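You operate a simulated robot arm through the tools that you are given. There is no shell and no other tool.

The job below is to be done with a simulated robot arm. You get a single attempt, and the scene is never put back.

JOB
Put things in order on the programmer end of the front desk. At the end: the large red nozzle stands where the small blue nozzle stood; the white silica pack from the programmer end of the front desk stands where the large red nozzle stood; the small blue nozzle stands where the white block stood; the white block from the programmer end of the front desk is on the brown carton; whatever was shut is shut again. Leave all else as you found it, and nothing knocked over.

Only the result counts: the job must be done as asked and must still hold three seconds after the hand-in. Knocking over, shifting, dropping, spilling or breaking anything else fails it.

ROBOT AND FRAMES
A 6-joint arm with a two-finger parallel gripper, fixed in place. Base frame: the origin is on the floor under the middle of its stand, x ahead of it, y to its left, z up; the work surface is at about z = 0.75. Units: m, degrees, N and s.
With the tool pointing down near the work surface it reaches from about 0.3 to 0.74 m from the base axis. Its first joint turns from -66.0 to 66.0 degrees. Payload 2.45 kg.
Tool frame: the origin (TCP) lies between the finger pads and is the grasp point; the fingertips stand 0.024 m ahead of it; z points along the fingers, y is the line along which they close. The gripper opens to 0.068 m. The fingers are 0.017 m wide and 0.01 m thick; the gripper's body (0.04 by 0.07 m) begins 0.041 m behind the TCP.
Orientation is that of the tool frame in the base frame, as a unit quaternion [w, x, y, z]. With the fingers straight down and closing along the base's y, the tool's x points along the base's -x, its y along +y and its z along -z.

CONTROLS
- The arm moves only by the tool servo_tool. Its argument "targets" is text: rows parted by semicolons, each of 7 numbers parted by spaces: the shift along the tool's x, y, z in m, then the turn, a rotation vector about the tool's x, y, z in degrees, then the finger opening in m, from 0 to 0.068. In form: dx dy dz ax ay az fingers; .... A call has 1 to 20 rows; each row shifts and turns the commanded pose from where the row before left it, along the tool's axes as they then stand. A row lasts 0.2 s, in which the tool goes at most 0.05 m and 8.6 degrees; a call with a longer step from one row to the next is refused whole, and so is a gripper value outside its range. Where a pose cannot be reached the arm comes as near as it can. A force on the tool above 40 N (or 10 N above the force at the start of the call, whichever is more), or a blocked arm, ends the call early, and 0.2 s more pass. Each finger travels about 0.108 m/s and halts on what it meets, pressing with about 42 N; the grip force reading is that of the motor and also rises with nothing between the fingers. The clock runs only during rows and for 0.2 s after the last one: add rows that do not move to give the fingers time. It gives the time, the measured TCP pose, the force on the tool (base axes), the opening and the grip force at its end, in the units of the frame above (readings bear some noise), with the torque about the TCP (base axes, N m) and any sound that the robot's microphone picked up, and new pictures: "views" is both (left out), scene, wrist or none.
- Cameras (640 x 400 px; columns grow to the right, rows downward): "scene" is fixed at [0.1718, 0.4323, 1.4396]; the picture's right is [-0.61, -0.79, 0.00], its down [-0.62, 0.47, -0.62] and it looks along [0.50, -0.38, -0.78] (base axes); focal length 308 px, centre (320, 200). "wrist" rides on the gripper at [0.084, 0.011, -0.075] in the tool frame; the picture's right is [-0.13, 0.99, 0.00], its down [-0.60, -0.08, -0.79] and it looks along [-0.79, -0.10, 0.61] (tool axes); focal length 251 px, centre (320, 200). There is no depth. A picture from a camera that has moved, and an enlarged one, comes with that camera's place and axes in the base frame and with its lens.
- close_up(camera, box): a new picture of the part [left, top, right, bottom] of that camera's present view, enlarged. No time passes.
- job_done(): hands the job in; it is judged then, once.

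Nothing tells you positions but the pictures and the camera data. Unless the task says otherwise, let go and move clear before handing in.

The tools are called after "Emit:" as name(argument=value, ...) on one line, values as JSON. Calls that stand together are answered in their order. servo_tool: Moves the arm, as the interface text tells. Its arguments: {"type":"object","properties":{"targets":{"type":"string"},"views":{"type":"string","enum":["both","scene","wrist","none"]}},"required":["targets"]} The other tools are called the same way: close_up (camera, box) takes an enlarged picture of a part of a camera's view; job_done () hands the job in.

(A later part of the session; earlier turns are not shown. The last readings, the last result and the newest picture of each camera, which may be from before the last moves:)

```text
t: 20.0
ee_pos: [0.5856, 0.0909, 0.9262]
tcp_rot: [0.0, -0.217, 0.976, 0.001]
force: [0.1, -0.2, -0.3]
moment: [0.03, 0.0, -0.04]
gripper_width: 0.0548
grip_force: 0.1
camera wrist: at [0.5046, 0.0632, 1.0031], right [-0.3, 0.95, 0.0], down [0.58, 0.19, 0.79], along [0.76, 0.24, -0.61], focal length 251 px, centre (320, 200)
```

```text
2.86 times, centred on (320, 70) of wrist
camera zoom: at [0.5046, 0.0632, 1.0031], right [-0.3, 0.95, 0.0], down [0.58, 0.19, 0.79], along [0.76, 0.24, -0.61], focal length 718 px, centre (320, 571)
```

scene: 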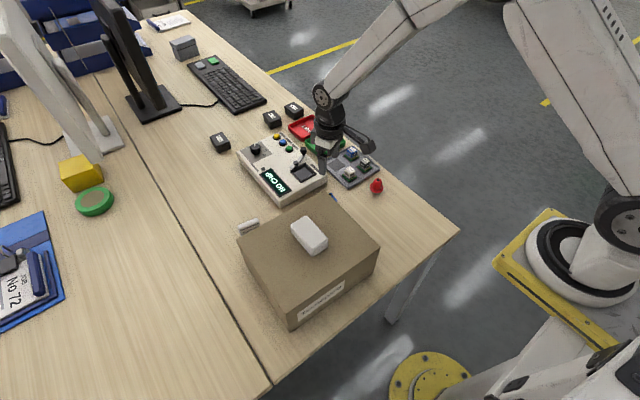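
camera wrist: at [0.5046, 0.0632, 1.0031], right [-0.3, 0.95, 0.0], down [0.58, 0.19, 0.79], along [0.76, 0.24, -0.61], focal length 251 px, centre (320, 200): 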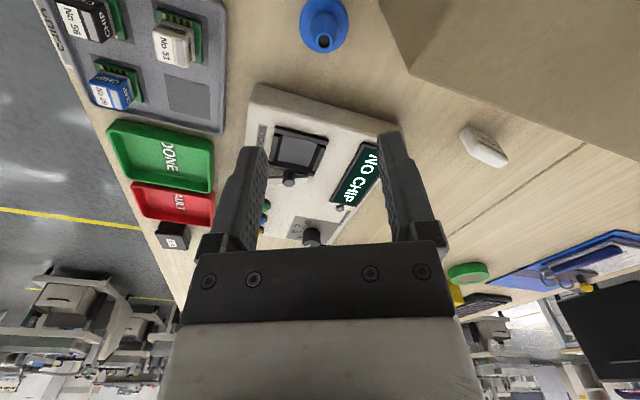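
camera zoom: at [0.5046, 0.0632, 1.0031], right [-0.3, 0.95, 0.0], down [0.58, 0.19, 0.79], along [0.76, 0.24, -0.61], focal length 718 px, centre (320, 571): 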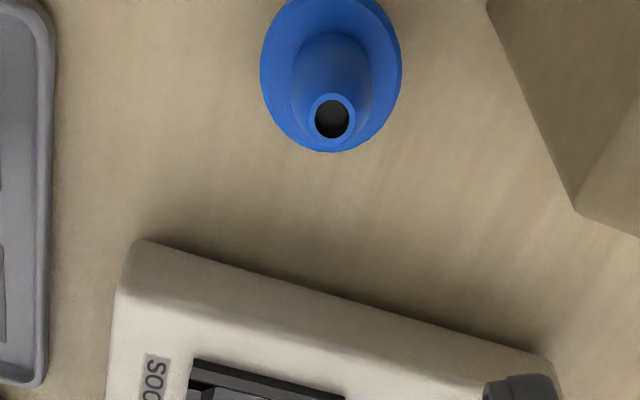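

Seen nearly from above, blue's flange centre is about (0.578, 0.091), some 8 mm nearer than my tool axis. I'll shift onto it and lower part-way to check.

Emit:
servo_tool(targets="0.0068 0.0041 0 0 0 0 0.05; 0 0 0.03 0 0 0 0.05; 0 0 0.03 0 0 0 0.05; 0 0 0 0 0 0 0.05", views="both")

Emit:
close_up(camera="wrist", box=[220, 0, 420, 200])

```text
t: 21.0
ee_pos: [0.5789, 0.0911, 0.8666]
tcp_rot: [0.001, -0.217, 0.976, 0.0]
force: [0.2, 0.0, 0.9]
moment: [-0.02, 0.01, 0.01]
gripper_width: 0.0499
grip_force: 0.0
camera wrist: at [0.4973, 0.0641, 0.9431], right [-0.3, 0.95, 0.0], down [0.58, 0.18, 0.79], along [0.76, 0.24, -0.61], focal length 251 px, centre (320, 200)
```

scene: 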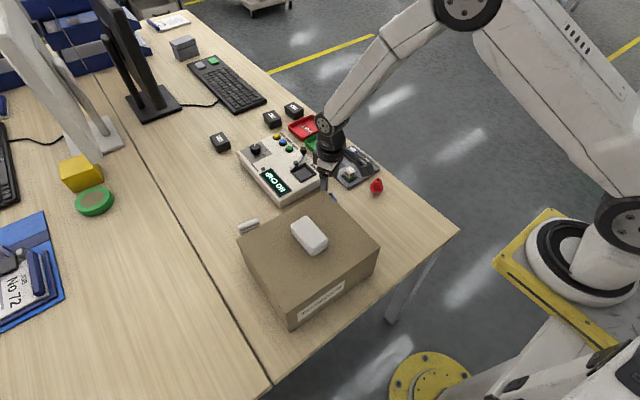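
wrist: 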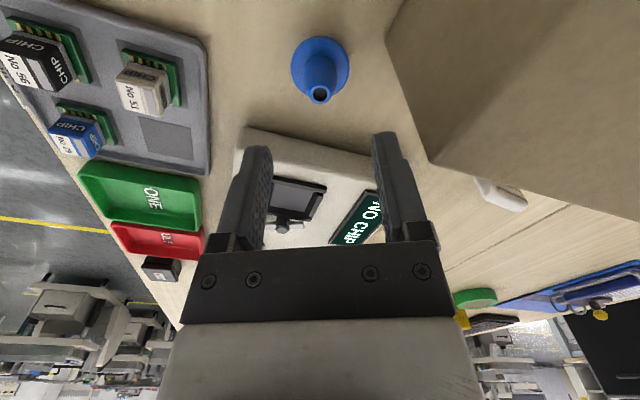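

```text
2.00 times, centred on (320, 100) of wrist
camera zoom: at [0.4973, 0.0641, 0.9431], right [-0.3, 0.95, 0.0], down [0.58, 0.18, 0.79], along [0.76, 0.24, -0.61], focal length 503 px, centre (320, 400)
```

zoom: 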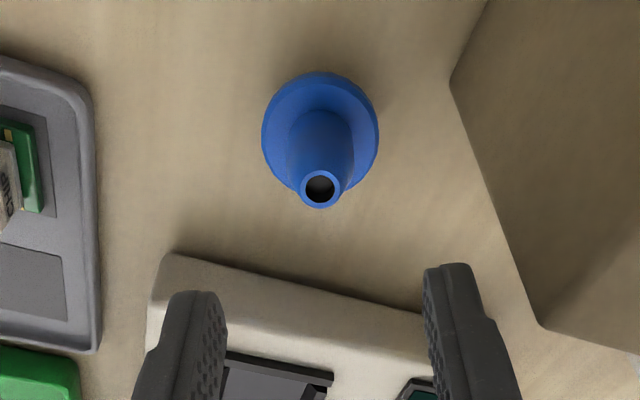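

The nozzle is centred in column and within 2 mm along the view. I'll lower so that the fingertips sit just above its flange.

Emit:
servo_tool(targets="-0.0012 0 0.03 0 0 0 0.05; 0 0 0.03 0 0 0 0.05; 0 0 0.0206 0 0 0 0.05; 0 0 0 0 0 0 0.05", views="both")

Emit:
close_up(camera="wrist", box=[220, 80, 420, 260])

```text
t: 22.0
ee_pos: [0.5789, 0.0915, 0.7848]
tcp_rot: [0.0, -0.216, 0.976, 0.0]
force: [-0.7, 0.3, -0.8]
moment: [0.01, -0.01, 0.01]
gripper_width: 0.0501
grip_force: 0.0
camera wrist: at [0.498, 0.0645, 0.8621], right [-0.3, 0.95, 0.0], down [0.58, 0.18, 0.79], along [0.76, 0.24, -0.61], focal length 251 px, centre (320, 200)
```

scene: 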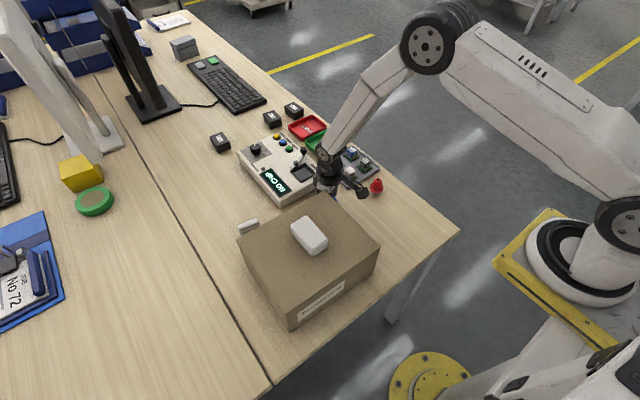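
wrist: 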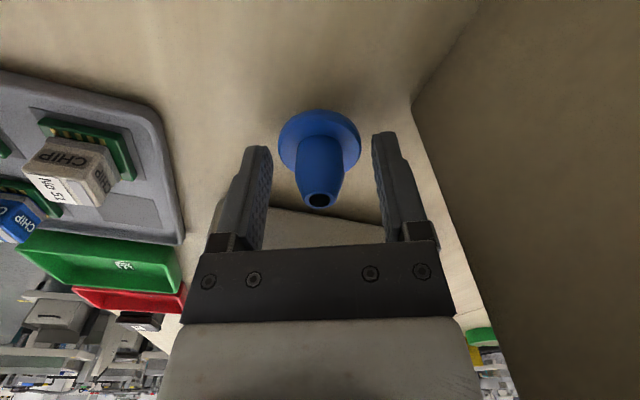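

```text
2.22 times, centred on (320, 170) of wrist
camera zoom: at [0.498, 0.0645, 0.8621], right [-0.3, 0.95, 0.0], down [0.58, 0.18, 0.79], along [0.76, 0.24, -0.61], focal length 559 px, centre (320, 267)
```

zoom: 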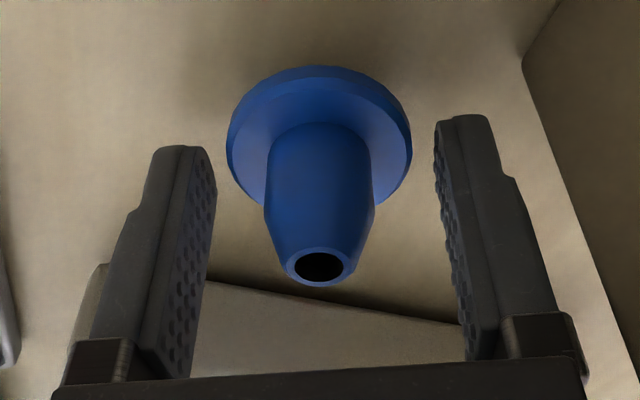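

The nozzle has a straight body above its flange, centred between the fingers. I'll close on it and read the width.

Emit:
servo_tool(targets="0 0 0 0 0 0 0.03; 0 0 0 0 0 0 0.015; 0 0 0 0 0 0 0.015; 0 0 0 0 0 0 0.015", views="wrist")

Emit:
close_up(camera="wrist", box=[220, 80, 420, 260])

```text
t: 23.0
ee_pos: [0.5793, 0.0917, 0.7854]
tcp_rot: [0.0, -0.216, 0.976, 0.0]
force: [0.6, -0.1, 0.3]
moment: [0.02, 0.0, -0.02]
gripper_width: 0.0386
grip_force: 42.2
camera wrist: at [0.498, 0.0645, 0.8625], right [-0.3, 0.95, 0.0], down [0.58, 0.18, 0.79], along [0.76, 0.24, -0.61], focal length 251 px, centre (320, 200)
```

wrist: 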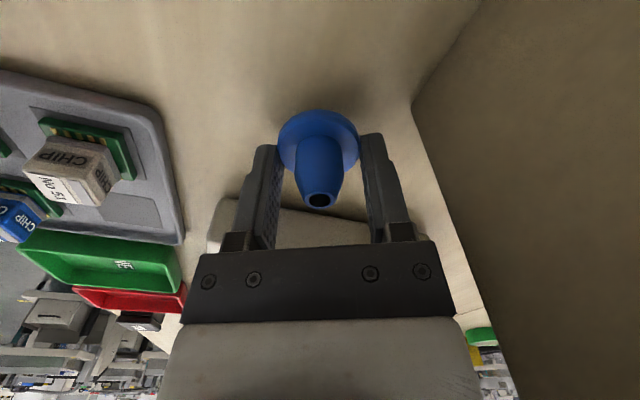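

```text
2.22 times, centred on (320, 170) of wrist
camera zoom: at [0.498, 0.0645, 0.8625], right [-0.3, 0.95, 0.0], down [0.58, 0.18, 0.79], along [0.76, 0.24, -0.61], focal length 559 px, centre (320, 267)
```

zoom: 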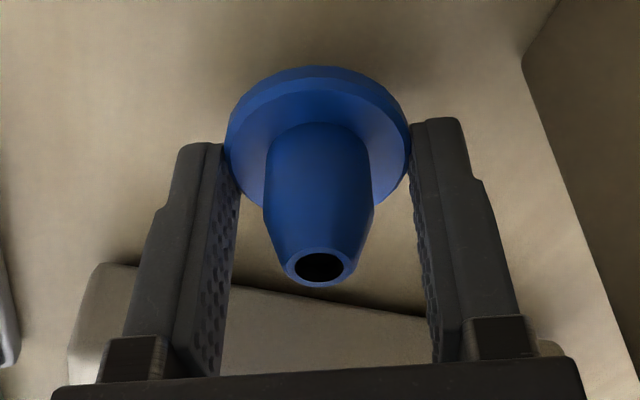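

The width reads 0.0386 m, so the pads are on the flange rim. I'll try a little higher to grip the straight body instead.

Emit:
servo_tool(targets="0 0 0 0 0 0 0.05; 0 0 -0.006 0 0 0 0.05; 0 0 0 0 0 0 0.03; 0 0 0 0 0 0 0.015; 0 0 0 0 0 0 0.015; 0 0 0 0 0 0 0.015", views="wrist")

Emit:
close_up(camera="wrist", box=[220, 80, 420, 260])

```text
t: 24.4
ee_pos: [0.5786, 0.0923, 0.793]
tcp_rot: [-0.001, -0.216, 0.976, 0.0]
force: [0.3, -0.1, 2.6]
moment: [0.0, 0.0, 0.0]
gripper_width: 0.0385
grip_force: 42.1
camera wrist: at [0.4982, 0.0645, 0.8685], right [-0.3, 0.95, 0.0], down [0.58, 0.18, 0.79], along [0.76, 0.24, -0.61], focal length 251 px, centre (320, 200)
```

wrist: 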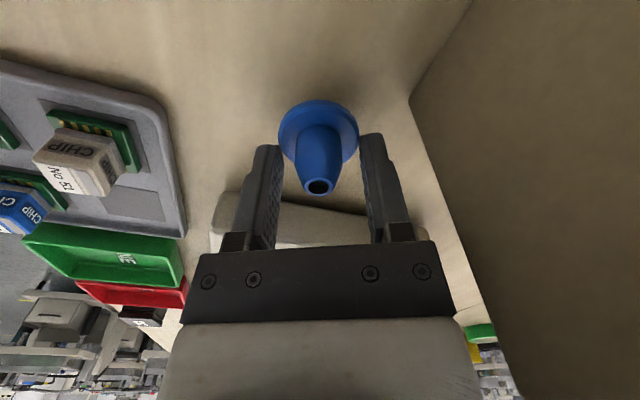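

```text
2.22 times, centred on (320, 170) of wrist
camera zoom: at [0.4982, 0.0645, 0.8685], right [-0.3, 0.95, 0.0], down [0.58, 0.18, 0.79], along [0.76, 0.24, -0.61], focal length 559 px, centre (320, 267)
```

zoom: 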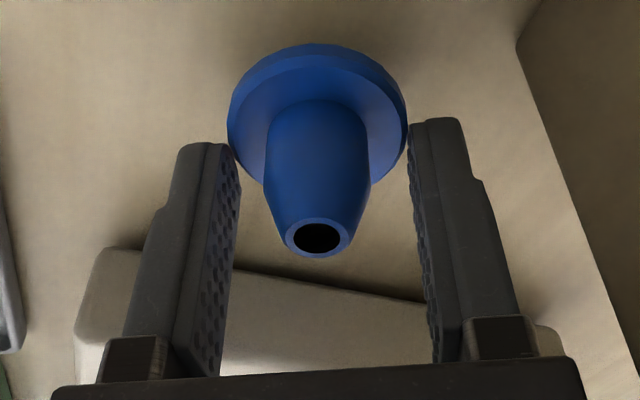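

The width is the same 17 mm up, so the nozzle behaves as an upright cylinder about 0.0385 m wide. I'll grip lower for more overlap, then lift slightly to test.

Emit:
servo_tool(targets="0 0 0 0 0 0 0.05; 0 0 0.009 0 0 0 0.05; 0 0 0 0 0 0 0.03; 0 0 0 0 0 0 0.03; 0 0 0 0 0 0 0.03; 0 0 -0.01 0 0 0 0.03; 0 0 0 0 0 0 0.03", views="wrist")

Emit:
close_up(camera="wrist", box=[220, 80, 420, 260])

```text
t: 26.0
ee_pos: [0.5784, 0.0922, 0.7934]
tcp_rot: [0.0, -0.217, 0.976, 0.0]
force: [-1.2, 0.5, -1.2]
moment: [-0.02, 0.01, 0.03]
gripper_width: 0.0383
grip_force: 42.3
camera wrist: at [0.4982, 0.0648, 0.8698], right [-0.3, 0.95, 0.0], down [0.58, 0.18, 0.79], along [0.76, 0.24, -0.61], focal length 251 px, centre (320, 200)
```

wrist: 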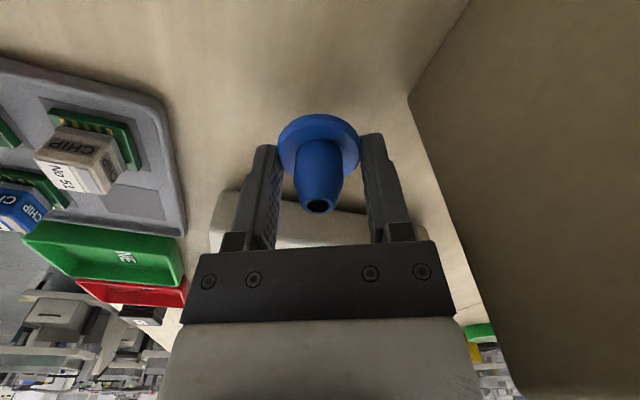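

```text
2.22 times, centred on (320, 170) of wrist
camera zoom: at [0.4982, 0.0648, 0.8698], right [-0.3, 0.95, 0.0], down [0.58, 0.18, 0.79], along [0.76, 0.24, -0.61], focal length 559 px, centre (320, 267)
```

zoom: 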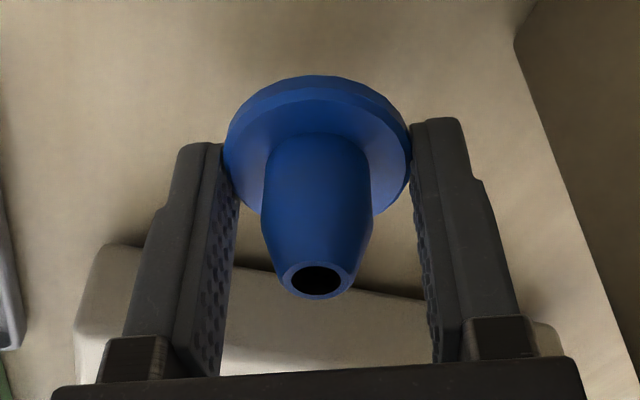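

Blue is held and lifted; its place corresponded to TCP (0.579, 0.092). I'll lift it higher and carry it to the block's old place at (0.418, -0.0105).

Emit:
servo_tool(targets="0 0 -0.04 0 0 0 0.03; 0 0 -0.05 0 0 0 0.03; 0 0 -0.02 0 0 0 0.03; 0.03784 -0.00498 0 0 0 0 0.03; 0.03784 -0.00498 0 0 0 0 0.03; 0.03784 -0.00498 0 0 0 0 0.03; 0.03784 -0.00498 0 0 0 0 0.03; 0.03784 -0.00498 0 0 0 0 0.03; 0 0 0 0 0 0 0.03", views="both")

```text
t: 28.0
ee_pos: [0.4167, -0.0126, 0.9038]
tcp_rot: [0.0, -0.217, 0.976, -0.001]
force: [0.2, -0.3, -0.4]
moment: [0.01, 0.01, 0.03]
gripper_width: 0.0384
grip_force: 41.8
camera wrist: at [0.337, -0.0385, 0.9804], right [-0.3, 0.95, 0.0], down [0.58, 0.18, 0.79], along [0.76, 0.24, -0.61], focal length 251 px, centre (320, 200)
```

scene: 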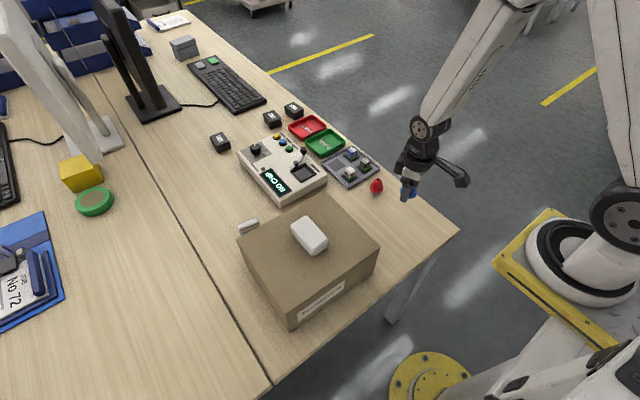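
wrist: 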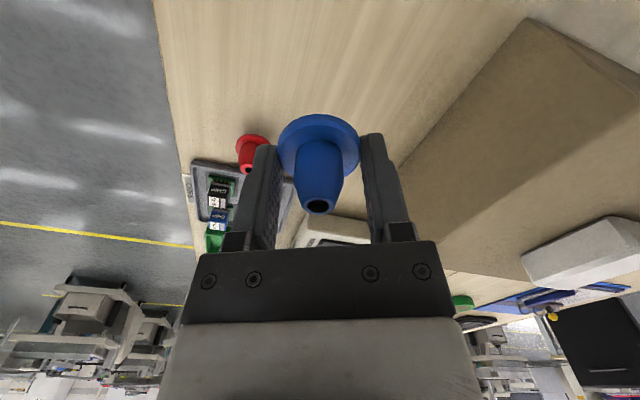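

Blue hangs upright over the block's old place. I'll trim 2 mm and lower it to just above the desk.

Emit:
servo_tool(targets="-0.002 0.0013 0.035 0 0 0 0.03; 0 0 0.04 0 0 0 0.03; 0 0 0.03 0 0 0 0.03; 0 0 0.01 0 0 0 0.03; 0 0 0 0 0 0 0.03", views="both")

```text
t: 29.2
ee_pos: [0.4194, -0.0096, 0.7887]
tcp_rot: [0.001, -0.216, 0.976, 0.0]
force: [-0.7, -0.5, -0.2]
moment: [0.01, -0.03, -0.01]
gripper_width: 0.0386
grip_force: 41.9
camera wrist: at [0.3384, -0.0362, 0.8646], right [-0.3, 0.95, 0.0], down [0.58, 0.18, 0.79], along [0.76, 0.24, -0.61], focal length 251 px, centre (320, 200)
```

scene: 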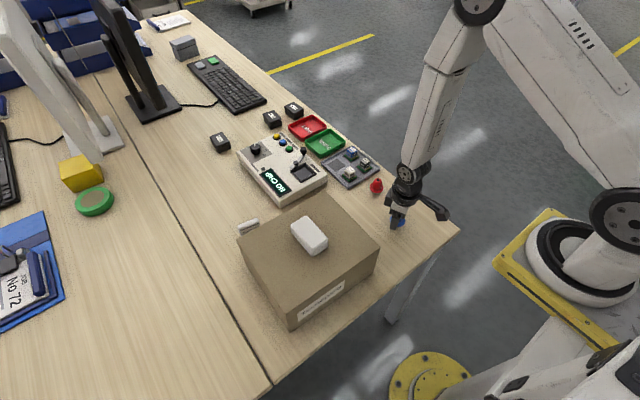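
wrist: 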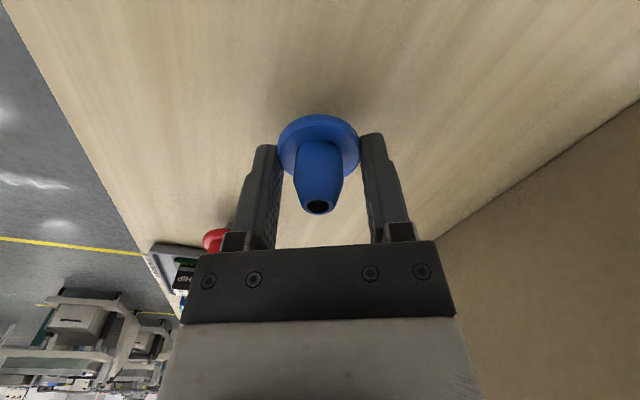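

Emit:
servo_tool(targets="0 0 0.002 0 0 0 0.03; 0 0 0.001 0 0 0 0.03; 0 0 0 0 0 0 0.03", views="none")

```text
t: 30.0
ee_pos: [0.4201, -0.0095, 0.7843]
tcp_rot: [0.0, -0.216, 0.976, 0.001]
force: [0.5, -0.4, -0.8]
moment: [-0.02, -0.02, 0.0]
gripper_width: 0.0385
grip_force: 42.0
```

Emit:
servo_tool(targets="0 0 0.001 0 0 0 0.03; 0 0 0 0 0 0 0.03", views="none")

```text
t: 30.6
ee_pos: [0.4192, -0.0095, 0.7849]
tcp_rot: [0.0, -0.217, 0.976, 0.0]
force: [-0.5, 0.2, -0.7]
moment: [-0.04, 0.04, -0.03]
gripper_width: 0.0385
grip_force: 42.1
```

Emit:
servo_tool(targets="0 0 0.001 0 0 0 0.03; 0 0 0 0 0 0 0.03", views="none")

```text
t: 31.2
ee_pos: [0.4189, -0.0094, 0.7825]
tcp_rot: [0.0, -0.216, 0.976, 0.0]
force: [0.6, -0.9, -1.2]
moment: [-0.01, 0.01, 0.03]
gripper_width: 0.0383
grip_force: 42.7
```

Emit:
servo_tool(targets="0 0 0.001 0 0 0 0.03; 0 0 0 0 0 0 0.03", views="wrist")

```text
t: 31.8
ee_pos: [0.4204, -0.0097, 0.7823]
tcp_rot: [0.0, -0.216, 0.976, 0.0]
force: [-2.9, 1.5, 25.1]
moment: [-0.02, 0.19, 0.0]
gripper_width: 0.0385
grip_force: 41.6
camera wrist: at [0.3386, -0.0358, 0.859], right [-0.3, 0.95, 0.0], down [0.58, 0.18, 0.79], along [0.76, 0.24, -0.61], focal length 251 px, centre (320, 200)
```

wrist: 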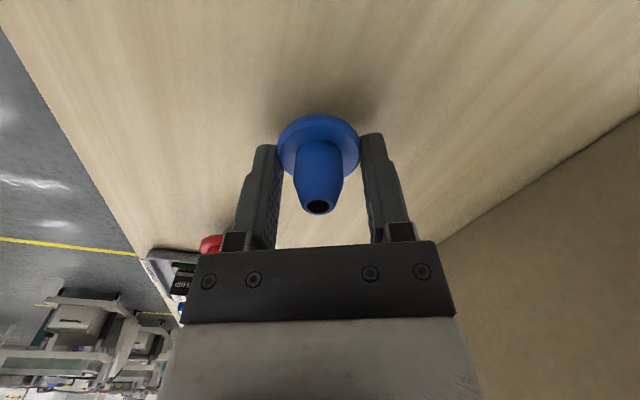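

Contact with the desk is confirmed. I'll ease off slightly, open and lift straight up.

Emit:
servo_tool(targets="0 0 -0.0007 0 0 0 0.03; 0 0 0 0 0 0 0.045; 0 0 0 0 0 0 0.058; 0 0 0 0 0 0 0.058; 0 0 -0.02 0 0 0 0.058; 0 0 -0.05 0 0 0 0.058; 0 0 -0.05 0 0 0 0.058; 0 0 0 0 0 0 0.058", views="both")

Emit:
close_up(camera="scene", box=[300, 140, 440, 250])

Emit:
close_up(camera="wrist", box=[180, 0, 420, 240])

```text
t: 33.6
ee_pos: [0.4172, -0.0098, 0.9046]
tcp_rot: [0.001, -0.217, 0.976, 0.0]
force: [-0.6, -1.1, 0.8]
moment: [0.0, 0.02, 0.0]
gripper_width: 0.0581
grip_force: 0.1
camera wrist: at [0.3381, -0.0362, 0.9805], right [-0.3, 0.95, 0.0], down [0.58, 0.18, 0.79], along [0.76, 0.24, -0.61], focal length 251 px, centre (320, 200)
```

scene: 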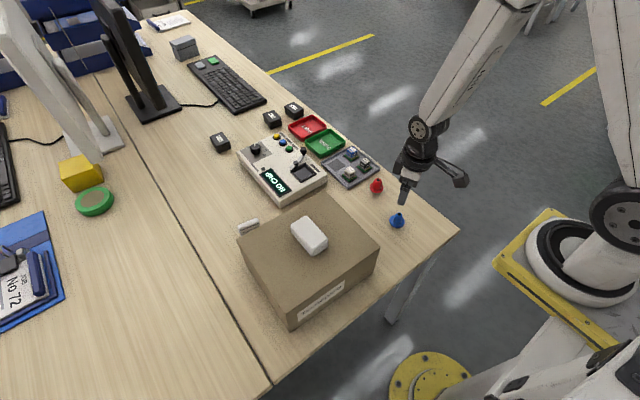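
wrist: 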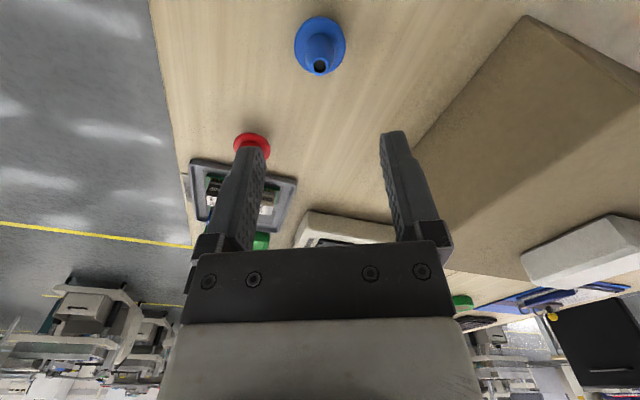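

```text
3.64 times, centred on (370, 195) of scene
camera zoom: at [0.1718, 0.4323, 1.4396], right [-0.61, -0.79, 0.0], down [-0.62, 0.47, -0.62], along [0.5, -0.38, -0.78], focal length 1121 px, centre (138, 218)
```

zoom: 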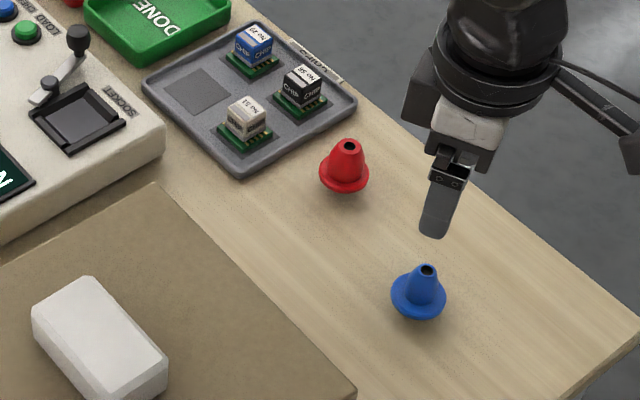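

```text
1.67 times, centred on (300, 120) of wrist
camera zoom: at [0.3381, -0.0362, 0.9805], right [-0.3, 0.95, 0.0], down [0.58, 0.18, 0.79], along [0.76, 0.24, -0.61], focal length 419 px, centre (353, 333)
```

zoom: 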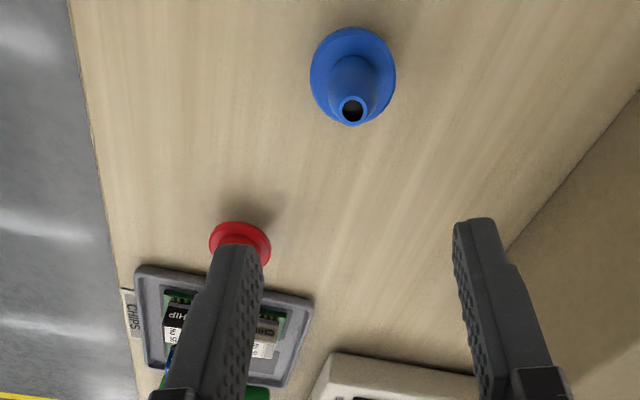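

Blue stands upright. I'll compare it with where the block stood, using the same zoom as at the start.

Emit:
close_up(camera="scene", box=[340, 150, 460, 250])

Emit:
close_up(camera="wrist", box=[240, 0, 400, 140])

```text
4.00 times, centred on (400, 200) of scene
camera zoom: at [0.1718, 0.4323, 1.4396], right [-0.61, -0.79, 0.0], down [-0.62, 0.47, -0.62], along [0.5, -0.38, -0.78], focal length 1233 px, centre (0, 200)
```

zoom: 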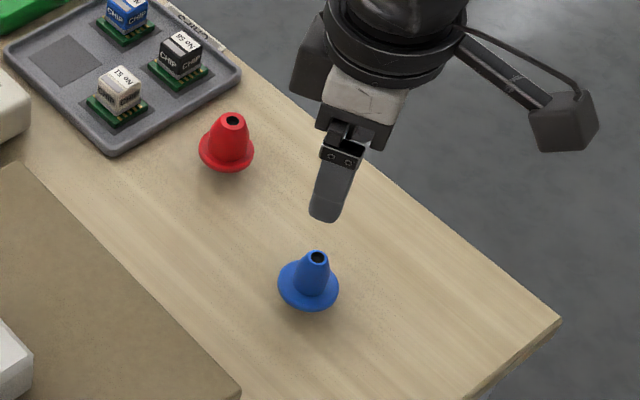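

```text
2.86 times, centred on (320, 70) of wrist
camera zoom: at [0.3381, -0.0362, 0.9805], right [-0.3, 0.95, 0.0], down [0.58, 0.18, 0.79], along [0.76, 0.24, -0.61], focal length 718 px, centre (320, 571)
```

zoom: 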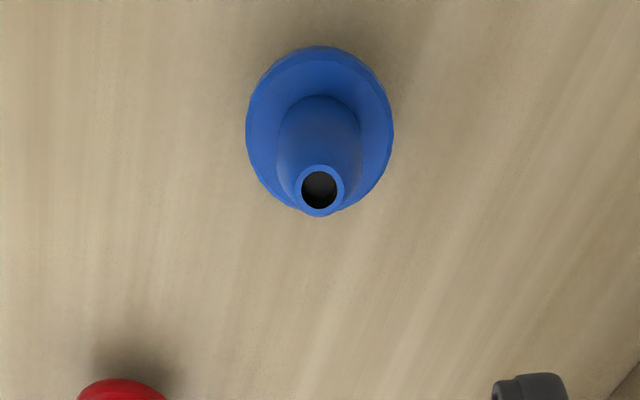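

Blue's rim sits about 15 mm above the desk on a small foot. With that accounted for, blue (0.416, -0.011) matches the block's old place within a few mm, and red is at about (0.535, -0.052). I'll go above red.

Emit:
servo_tool(targets="-0.02963 -0.02933 0 0 0 0 0.06; -0.02963 -0.02933 0 0 0 0 0.06; -0.02963 -0.02933 0 0 0 0 0.06; 0 0 0.02 0 0 0 0.06; 0 0 0 0 0 0 0.06", views="both")

Emit:
close_up(camera="wrist", box=[240, 0, 400, 140])

```text
t: 34.8
ee_pos: [0.5367, -0.051, 0.8834]
tcp_rot: [0.001, -0.216, 0.976, 0.0]
force: [0.3, -0.9, -0.5]
moment: [-0.02, -0.01, 0.01]
gripper_width: 0.06
grip_force: 0.1
camera wrist: at [0.4564, -0.0781, 0.9594], right [-0.3, 0.95, 0.0], down [0.58, 0.18, 0.79], along [0.76, 0.24, -0.61], focal length 251 px, centre (320, 200)
```

scene: 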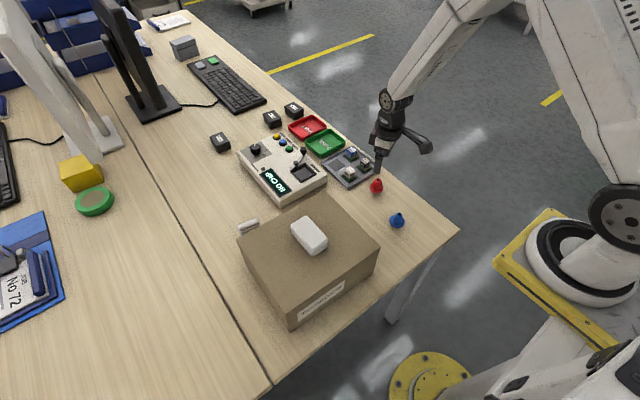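
wrist: 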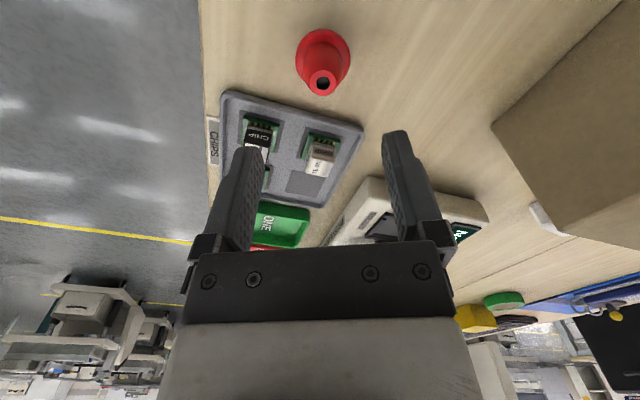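

```text
2.86 times, centred on (320, 70) of wrist
camera zoom: at [0.4564, -0.0781, 0.9594], right [-0.3, 0.95, 0.0], down [0.58, 0.18, 0.79], along [0.76, 0.24, -0.61], focal length 718 px, centre (320, 571)
```

zoom: 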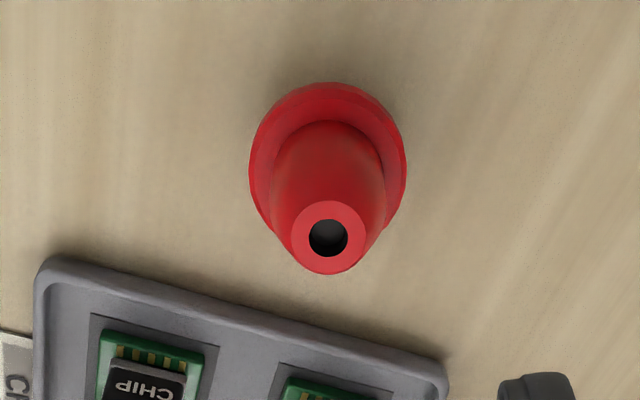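

Red is centred within about 2–3 mm. I'll shift 2 mm sideways and go down around it.

Emit:
servo_tool(targets="-0.0003 0.002 0.04 0 0 0 0.06; 0 0 0.04 0 0 0 0.06; 0 0 0.0195 0 0 0 0.06; 0 0 0 0 0 0 0.06", views="both")

Emit:
close_up(camera="wrist", box=[220, 80, 420, 260])

```text
t: 35.8
ee_pos: [0.5355, -0.0497, 0.7812]
tcp_rot: [-0.001, -0.217, 0.976, 0.001]
force: [-0.1, 0.1, 0.5]
moment: [0.01, -0.01, 0.03]
gripper_width: 0.0597
grip_force: 0.2
camera wrist: at [0.4552, -0.0753, 0.8593], right [-0.3, 0.95, 0.0], down [0.58, 0.18, 0.79], along [0.76, 0.24, -0.61], focal length 251 px, centre (320, 200)
```

scene: 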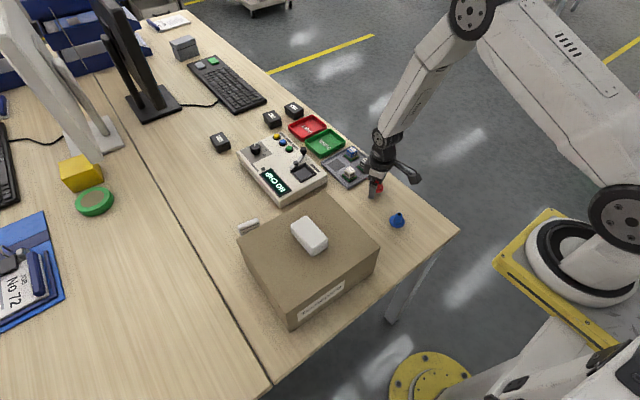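
wrist: 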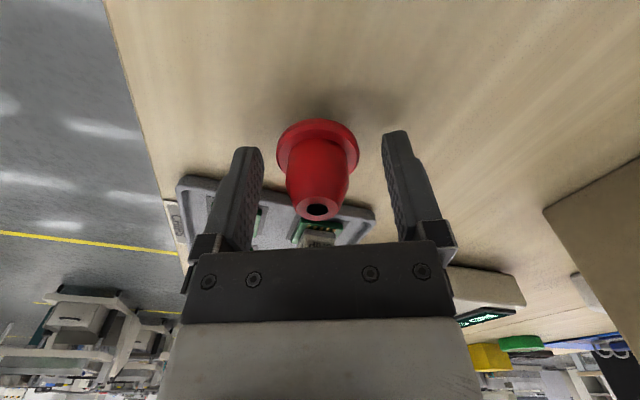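

```text
2.22 times, centred on (320, 170) of wrist
camera zoom: at [0.4552, -0.0753, 0.8593], right [-0.3, 0.95, 0.0], down [0.58, 0.18, 0.79], along [0.76, 0.24, -0.61], focal length 559 px, centre (320, 267)
```

zoom: 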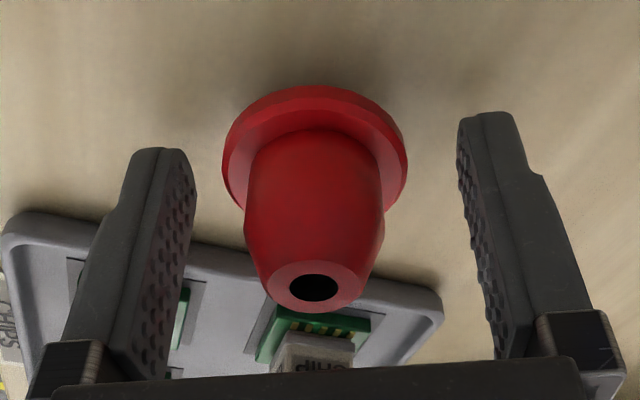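

Red is about 1 mm off centre, so I'll trim that, close, and lift 1 cm to test the grip.

Emit:
servo_tool(targets="0 -0.0012 0 0 0 0 0.06; 0 0 0 0 0 0 0.045; 0 0 0 0 0 0 0.03; 0 0 0 0 0 0 0.03; 0 0 0 0 0 0 0.03", views="wrist")

Emit:
close_up(camera="wrist", box=[220, 80, 420, 260])

```text
t: 37.0
ee_pos: [0.5367, -0.0497, 0.7835]
tcp_rot: [0.0, -0.216, 0.976, 0.0]
force: [1.1, -0.9, 0.5]
moment: [-0.03, 0.0, 0.01]
gripper_width: 0.0387
grip_force: 42.3
camera wrist: at [0.4557, -0.0765, 0.8596], right [-0.3, 0.95, 0.0], down [0.58, 0.18, 0.79], along [0.76, 0.24, -0.61], focal length 251 px, centre (320, 200)
```

wrist: 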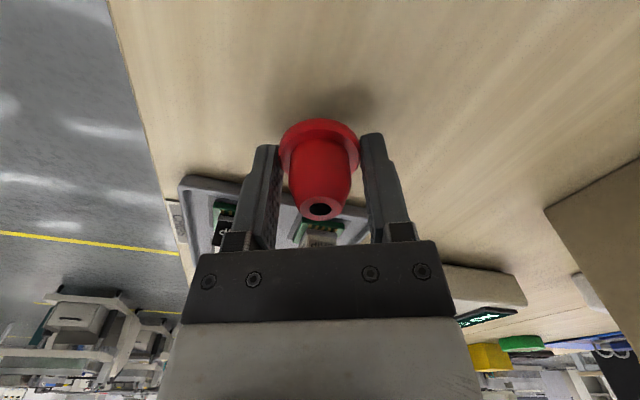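

```text
2.22 times, centred on (320, 170) of wrist
camera zoom: at [0.4557, -0.0765, 0.8596], right [-0.3, 0.95, 0.0], down [0.58, 0.18, 0.79], along [0.76, 0.24, -0.61], focal length 559 px, centre (320, 267)
```

zoom: 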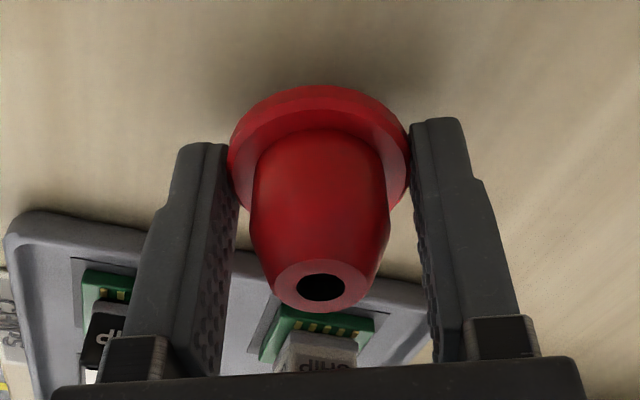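

Red is gripped at 0.0387 m; its place corresponds to about (0.534, -0.052). I'll lift it and carry it over blue's old place.

Emit:
servo_tool(targets="0 0 -0.02 0 0 0 0.03; 0 0 -0.05 0 0 0 0.03; 0 0 -0.05 0 0 0 0.03; -0.02398 0.02753 0 0 0 0 0.03; -0.02398 0.02753 0 0 0 0 0.03; -0.02398 0.02753 0 0 0 0 0.03; -0.02398 0.02753 0 0 0 0 0.03; 0 0 0 0 0 0 0.03", views="both")

Emit:
close_up(camera="wrist", box=[220, 80, 420, 260])

```text
t: 38.8
ee_pos: [0.5775, 0.0911, 0.9027]
tcp_rot: [0.0, -0.217, 0.976, 0.0]
force: [-0.7, -0.4, -0.3]
moment: [0.0, -0.01, 0.0]
gripper_width: 0.0385
grip_force: 42.4
camera wrist: at [0.4974, 0.0641, 0.9787], right [-0.3, 0.95, 0.0], down [0.58, 0.18, 0.79], along [0.76, 0.24, -0.61], focal length 251 px, centre (320, 200)
```

scene: 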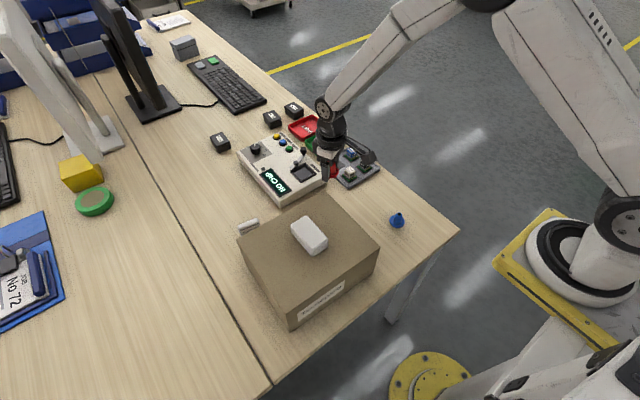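
wrist: 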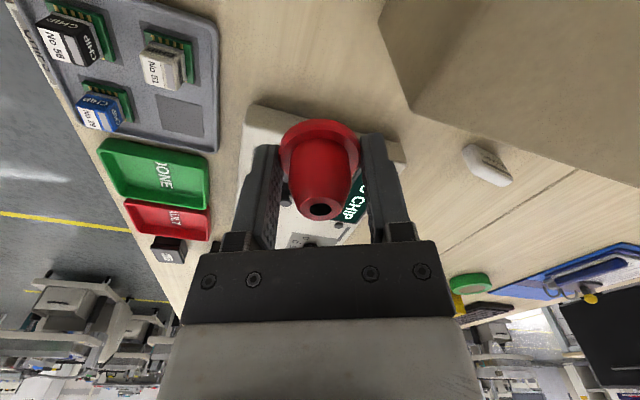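

```text
2.22 times, centred on (320, 170) of wrist
camera zoom: at [0.4974, 0.0641, 0.9787], right [-0.3, 0.95, 0.0], down [0.58, 0.18, 0.79], along [0.76, 0.24, -0.61], focal length 559 px, centre (320, 267)
```

zoom: 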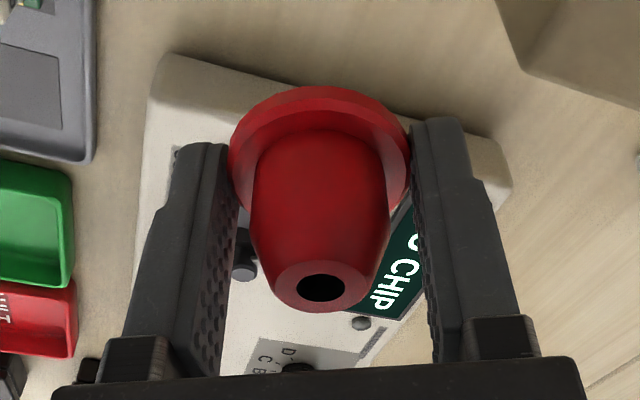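

Red is over blue's old place at TCP (0.5775, 0.091). I'll lower it to just above the desk.

Emit:
servo_tool(targets="0 0 0.04 0 0 0 0.03; 0 0 0.04 0 0 0 0.03; 0 0 0.03 0 0 0 0.03; 0 0 0.006 0 0 0 0.03; 0 0 0 0 0 0 0.03", views="wrist")

Emit:
close_up(camera="wrist", box=[220, 80, 420, 260])

```text
t: 40.0
ee_pos: [0.578, 0.09, 0.7868]
tcp_rot: [0.0, -0.216, 0.976, -0.001]
force: [0.0, 0.1, -0.8]
moment: [0.01, 0.04, 0.0]
gripper_width: 0.0388
grip_force: 42.2
camera wrist: at [0.4973, 0.0633, 0.8629], right [-0.3, 0.95, 0.0], down [0.58, 0.18, 0.79], along [0.76, 0.24, -0.61], focal length 251 px, centre (320, 200)
```

wrist: 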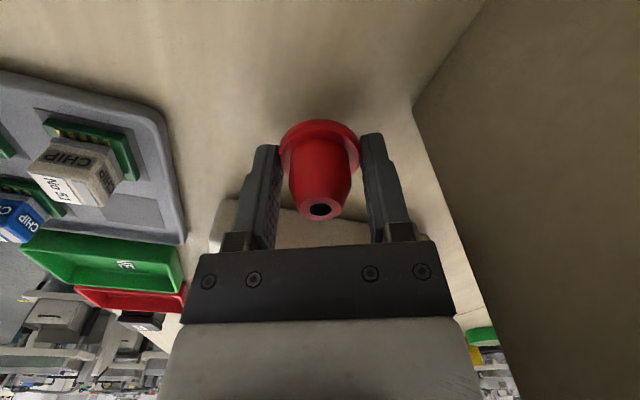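

```text
2.22 times, centred on (320, 170) of wrist
camera zoom: at [0.4973, 0.0633, 0.8629], right [-0.3, 0.95, 0.0], down [0.58, 0.18, 0.79], along [0.76, 0.24, -0.61], focal length 559 px, centre (320, 267)
```

zoom: 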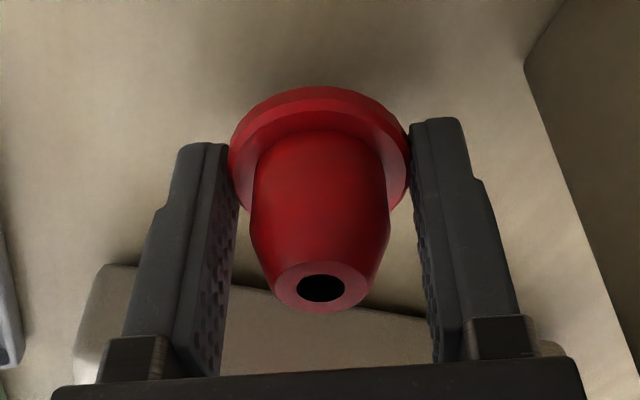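

Emit:
servo_tool(targets="0 0 0.002 0 0 0 0.03; 0 0 0.001 0 0 0 0.03; 0 0 0 0 0 0 0.03", views="none")

```text
t: 40.8
ee_pos: [0.5777, 0.0895, 0.7839]
tcp_rot: [0.0, -0.216, 0.976, -0.001]
force: [0.3, 0.7, 0.2]
moment: [0.05, -0.02, -0.01]
gripper_width: 0.0385
grip_force: 42.5
```

Emit:
servo_tool(targets="0 0 0.0008 0 0 0 0.03; 0 0 0 0 0 0 0.03", views="none")

```text
t: 41.4
ee_pos: [0.578, 0.0898, 0.7833]
tcp_rot: [0.001, -0.217, 0.976, 0.0]
force: [0.6, -0.8, -0.8]
moment: [-0.01, 0.0, 0.02]
gripper_width: 0.0386
grip_force: 42.1
```

Emit:
servo_tool(targets="0 0 0.0006 0 0 0 0.03; 0 0 0 0 0 0 0.03", views="none")

```text
t: 42.0
ee_pos: [0.5771, 0.0902, 0.783]
tcp_rot: [0.001, -0.215, 0.977, 0.0]
force: [-0.6, -1.0, 4.4]
moment: [-0.01, 0.07, 0.01]
gripper_width: 0.0388
grip_force: 42.1
```

The desk is touched lightly. I'll open to 0.05 and lift straight up.

Emit:
servo_tool(targets="0 0 0 0 0 0 0.042; 0 0 0 0 0 0 0.05; 0 0 0 0 0 0 0.05; 0 0 -0.02 0 0 0 0.05; 0 0 -0.05 0 0 0 0.05; 0 0 -0.05 0 0 0 0.05; 0 0 0 0 0 0 0.05", views="both")

Emit:
close_up(camera="wrist", box=[240, 0, 400, 140])

Emit:
close_up(camera="scene", box=[220, 90, 460, 330])

```text
t: 43.6
ee_pos: [0.5778, 0.0913, 0.9027]
tcp_rot: [0.0, -0.217, 0.976, 0.0]
force: [0.5, 0.5, -0.2]
moment: [0.04, -0.01, -0.03]
gripper_width: 0.0497
grip_force: 0.1
camera wrist: at [0.4966, 0.0628, 0.9787], right [-0.3, 0.95, 0.0], down [0.58, 0.18, 0.79], along [0.76, 0.24, -0.61], focal length 251 px, centre (320, 200)
```

scene: 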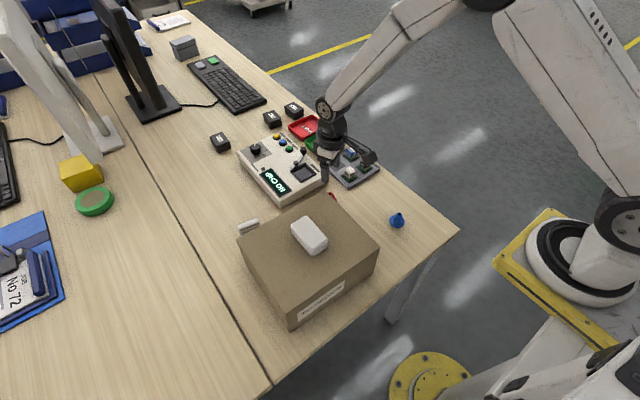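
wrist: 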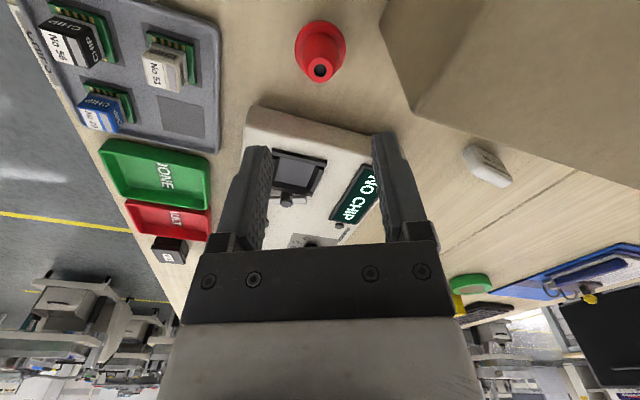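

```text
2.86 times, centred on (320, 70) of wrist
camera zoom: at [0.4966, 0.0628, 0.9787], right [-0.3, 0.95, 0.0], down [0.58, 0.18, 0.79], along [0.76, 0.24, -0.61], focal length 718 px, centre (320, 571)
```

zoom: 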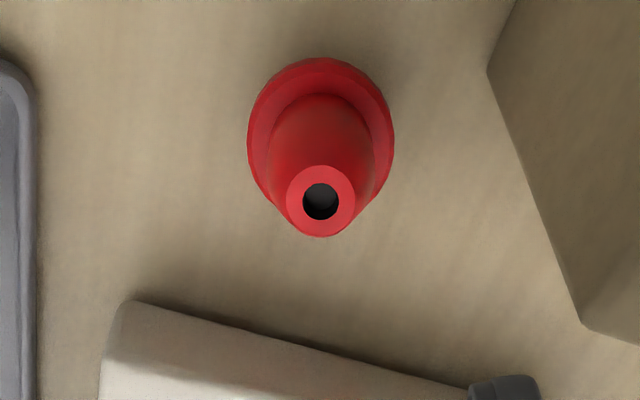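

```text
1.67 times, centred on (340, 210) of scene
camera zoom: at [0.1718, 0.4323, 1.4396], right [-0.61, -0.79, 0.0], down [-0.62, 0.47, -0.62], along [0.5, -0.38, -0.78], focal length 514 px, centre (287, 183)
```

zoom: 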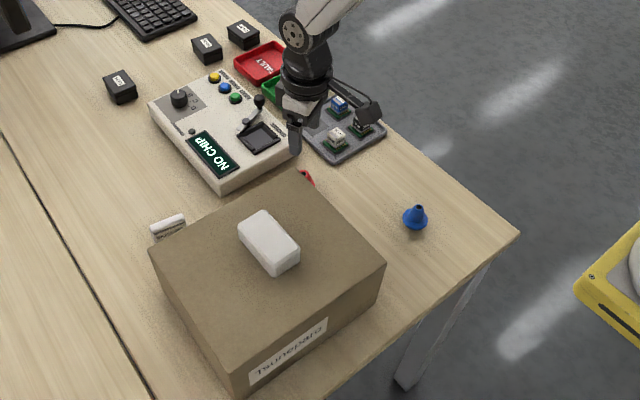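

Red stands on blue's old place at about (0.576, 0.090), and the carton is unchanged. Next is the silica pack, so I'll turn the tool back and go over the carton to look at it.

Emit:
servo_tool(targets="0 0 -0.03 0 0 8.33 0.068; 0 0 -0.03 0 0 8.33 0.068; 0 0 -0.02 0 0 8.33 0.068; 0.0036 0.04 0 0 0 0 0.068; 0.0036 0.04 0 0 0 0 0.068; 0.0036 0.04 0 0 0 0 0.068; 0.0036 0.04 0 0 0 0 0.068; 0.0036 0.04 0 0 0 0 0.068; 0 0 0 0 0 0 0.068", views="both")

Emit:
close_up(camera="wrist", box=[250, 50, 410, 150])

Emit:
close_up(camera="scene", box=[290, 150, 430, 240])

```text
t: 45.6
ee_pos: [0.5587, 0.2908, 0.9825]
tcp_rot: [-0.001, 0.001, 1.0, -0.001]
force: [0.4, -0.3, 0.3]
moment: [0.0, 0.0, 0.01]
gripper_width: 0.0682
grip_force: 0.0
camera wrist: at [0.4754, 0.301, 1.0586], right [0.13, 0.99, 0.0], down [0.6, -0.08, 0.79], along [0.79, -0.1, -0.61], focal length 251 px, centre (320, 200)
```

scene: 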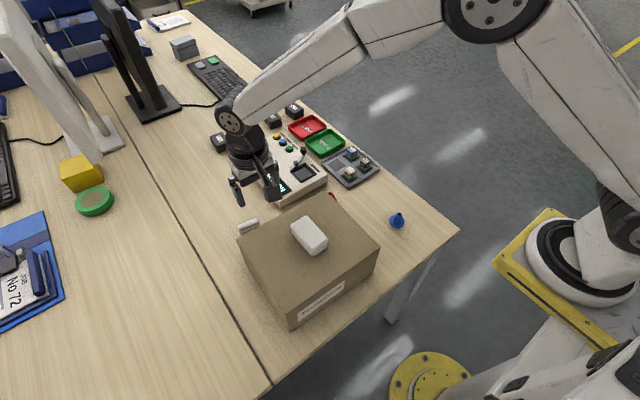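
wrist: 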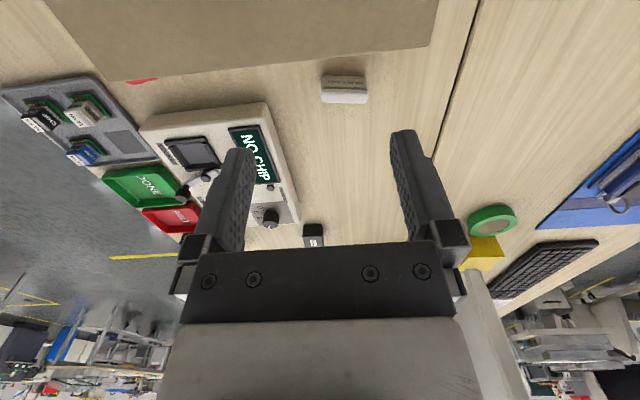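

```text
4.00 times, centred on (330, 100) of wrist
camera zoom: at [0.4754, 0.301, 1.0586], right [0.13, 0.99, 0.0], down [0.6, -0.08, 0.79], along [0.79, -0.1, -0.61], focal length 1006 px, centre (280, 600)
```

zoom: 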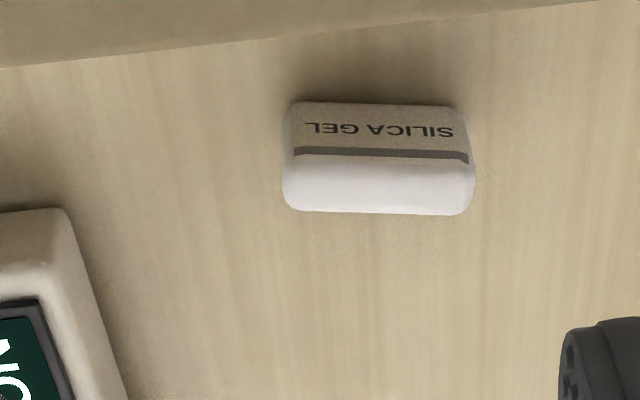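

```text
4.44 times, centred on (360, 195) of scene
camera zoom: at [0.1717, 0.4324, 1.4396], right [-0.61, -0.79, 0.0], down [-0.62, 0.47, -0.62], along [0.5, -0.38, -0.78], focal length 1370 px, centre (142, 222)
```

zoom: 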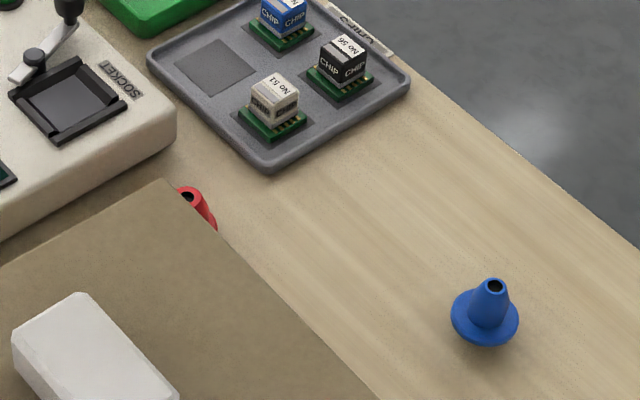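

The pack is a rounded box standing on edge: about 0.052 wide, 0.016 thick, 0.035 tall, centred near (0.638, 0.310) and turned about 9°. I'll grip it across its thickness with the tool turned about 81° so the camera stays clear of the carton. First I'll go above it and check.

Emit:
servo_tool(targets="-0.0395 0.0095 0 0 0 0 0.068; -0.0395 0.0095 0 0 0 0 0.068; 0 0 0 0 0 -8.09 0.06; 0 0 0 0 0 -8.09 0.05; 0 0 0 0 0 -8.09 0.045; 0 0 0 0 0 -8.09 0.045; 0 0 0 0 0 -8.09 0.045; 0 0 0 0 0 -8.09 0.045; 0 0 0 0 0 -8.09 0.045; 0 0 0 0 0 -8.09 0.045; 0 0 0 0 0 -8.09 0.045; 0 0 0 0 0 -8.09 0.045; 0 0 0 0 0 0 0.045", views="both")

Emit:
close_up(camera="wrist", box=[240, 0, 400, 140])

```text
t: 48.4
ee_pos: [0.6391, 0.3084, 0.9845]
tcp_rot: [0.0, -0.65, 0.76, -0.001]
force: [-0.2, 0.1, -0.4]
moment: [0.04, -0.02, 0.04]
gripper_width: 0.0447
grip_force: 0.0
camera wrist: at [0.6143, 0.2266, 1.0592], right [-0.96, 0.28, 0.0], down [0.17, 0.58, 0.79], along [0.22, 0.76, -0.61], focal length 251 px, centre (320, 200)
```

scene: 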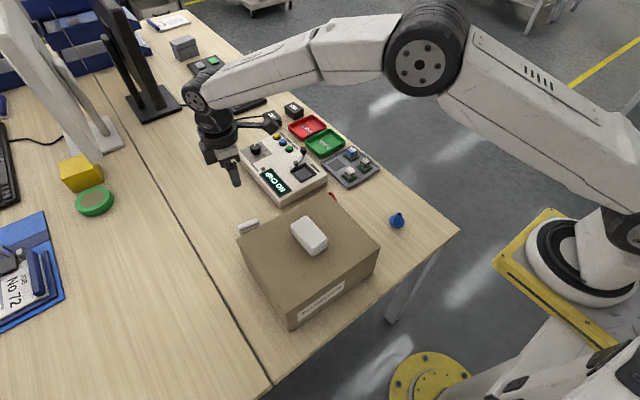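
wrist: 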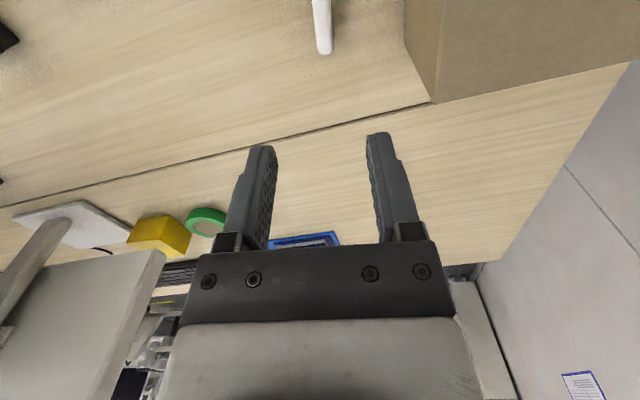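

```text
2.86 times, centred on (320, 70) of wrist
camera zoom: at [0.6143, 0.2266, 1.0592], right [-0.96, 0.28, 0.0], down [0.17, 0.58, 0.79], along [0.22, 0.76, -0.61], focal length 718 px, centre (320, 571)
```

zoom: 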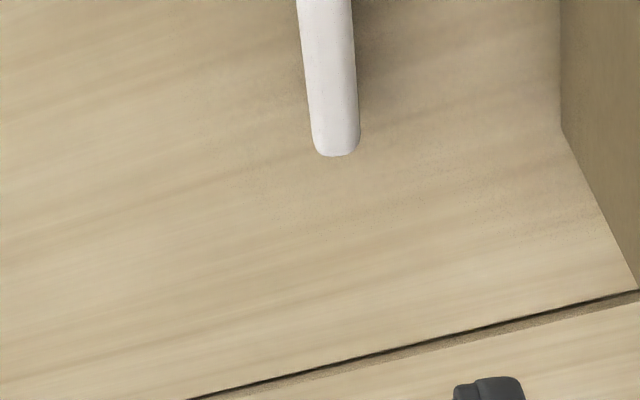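

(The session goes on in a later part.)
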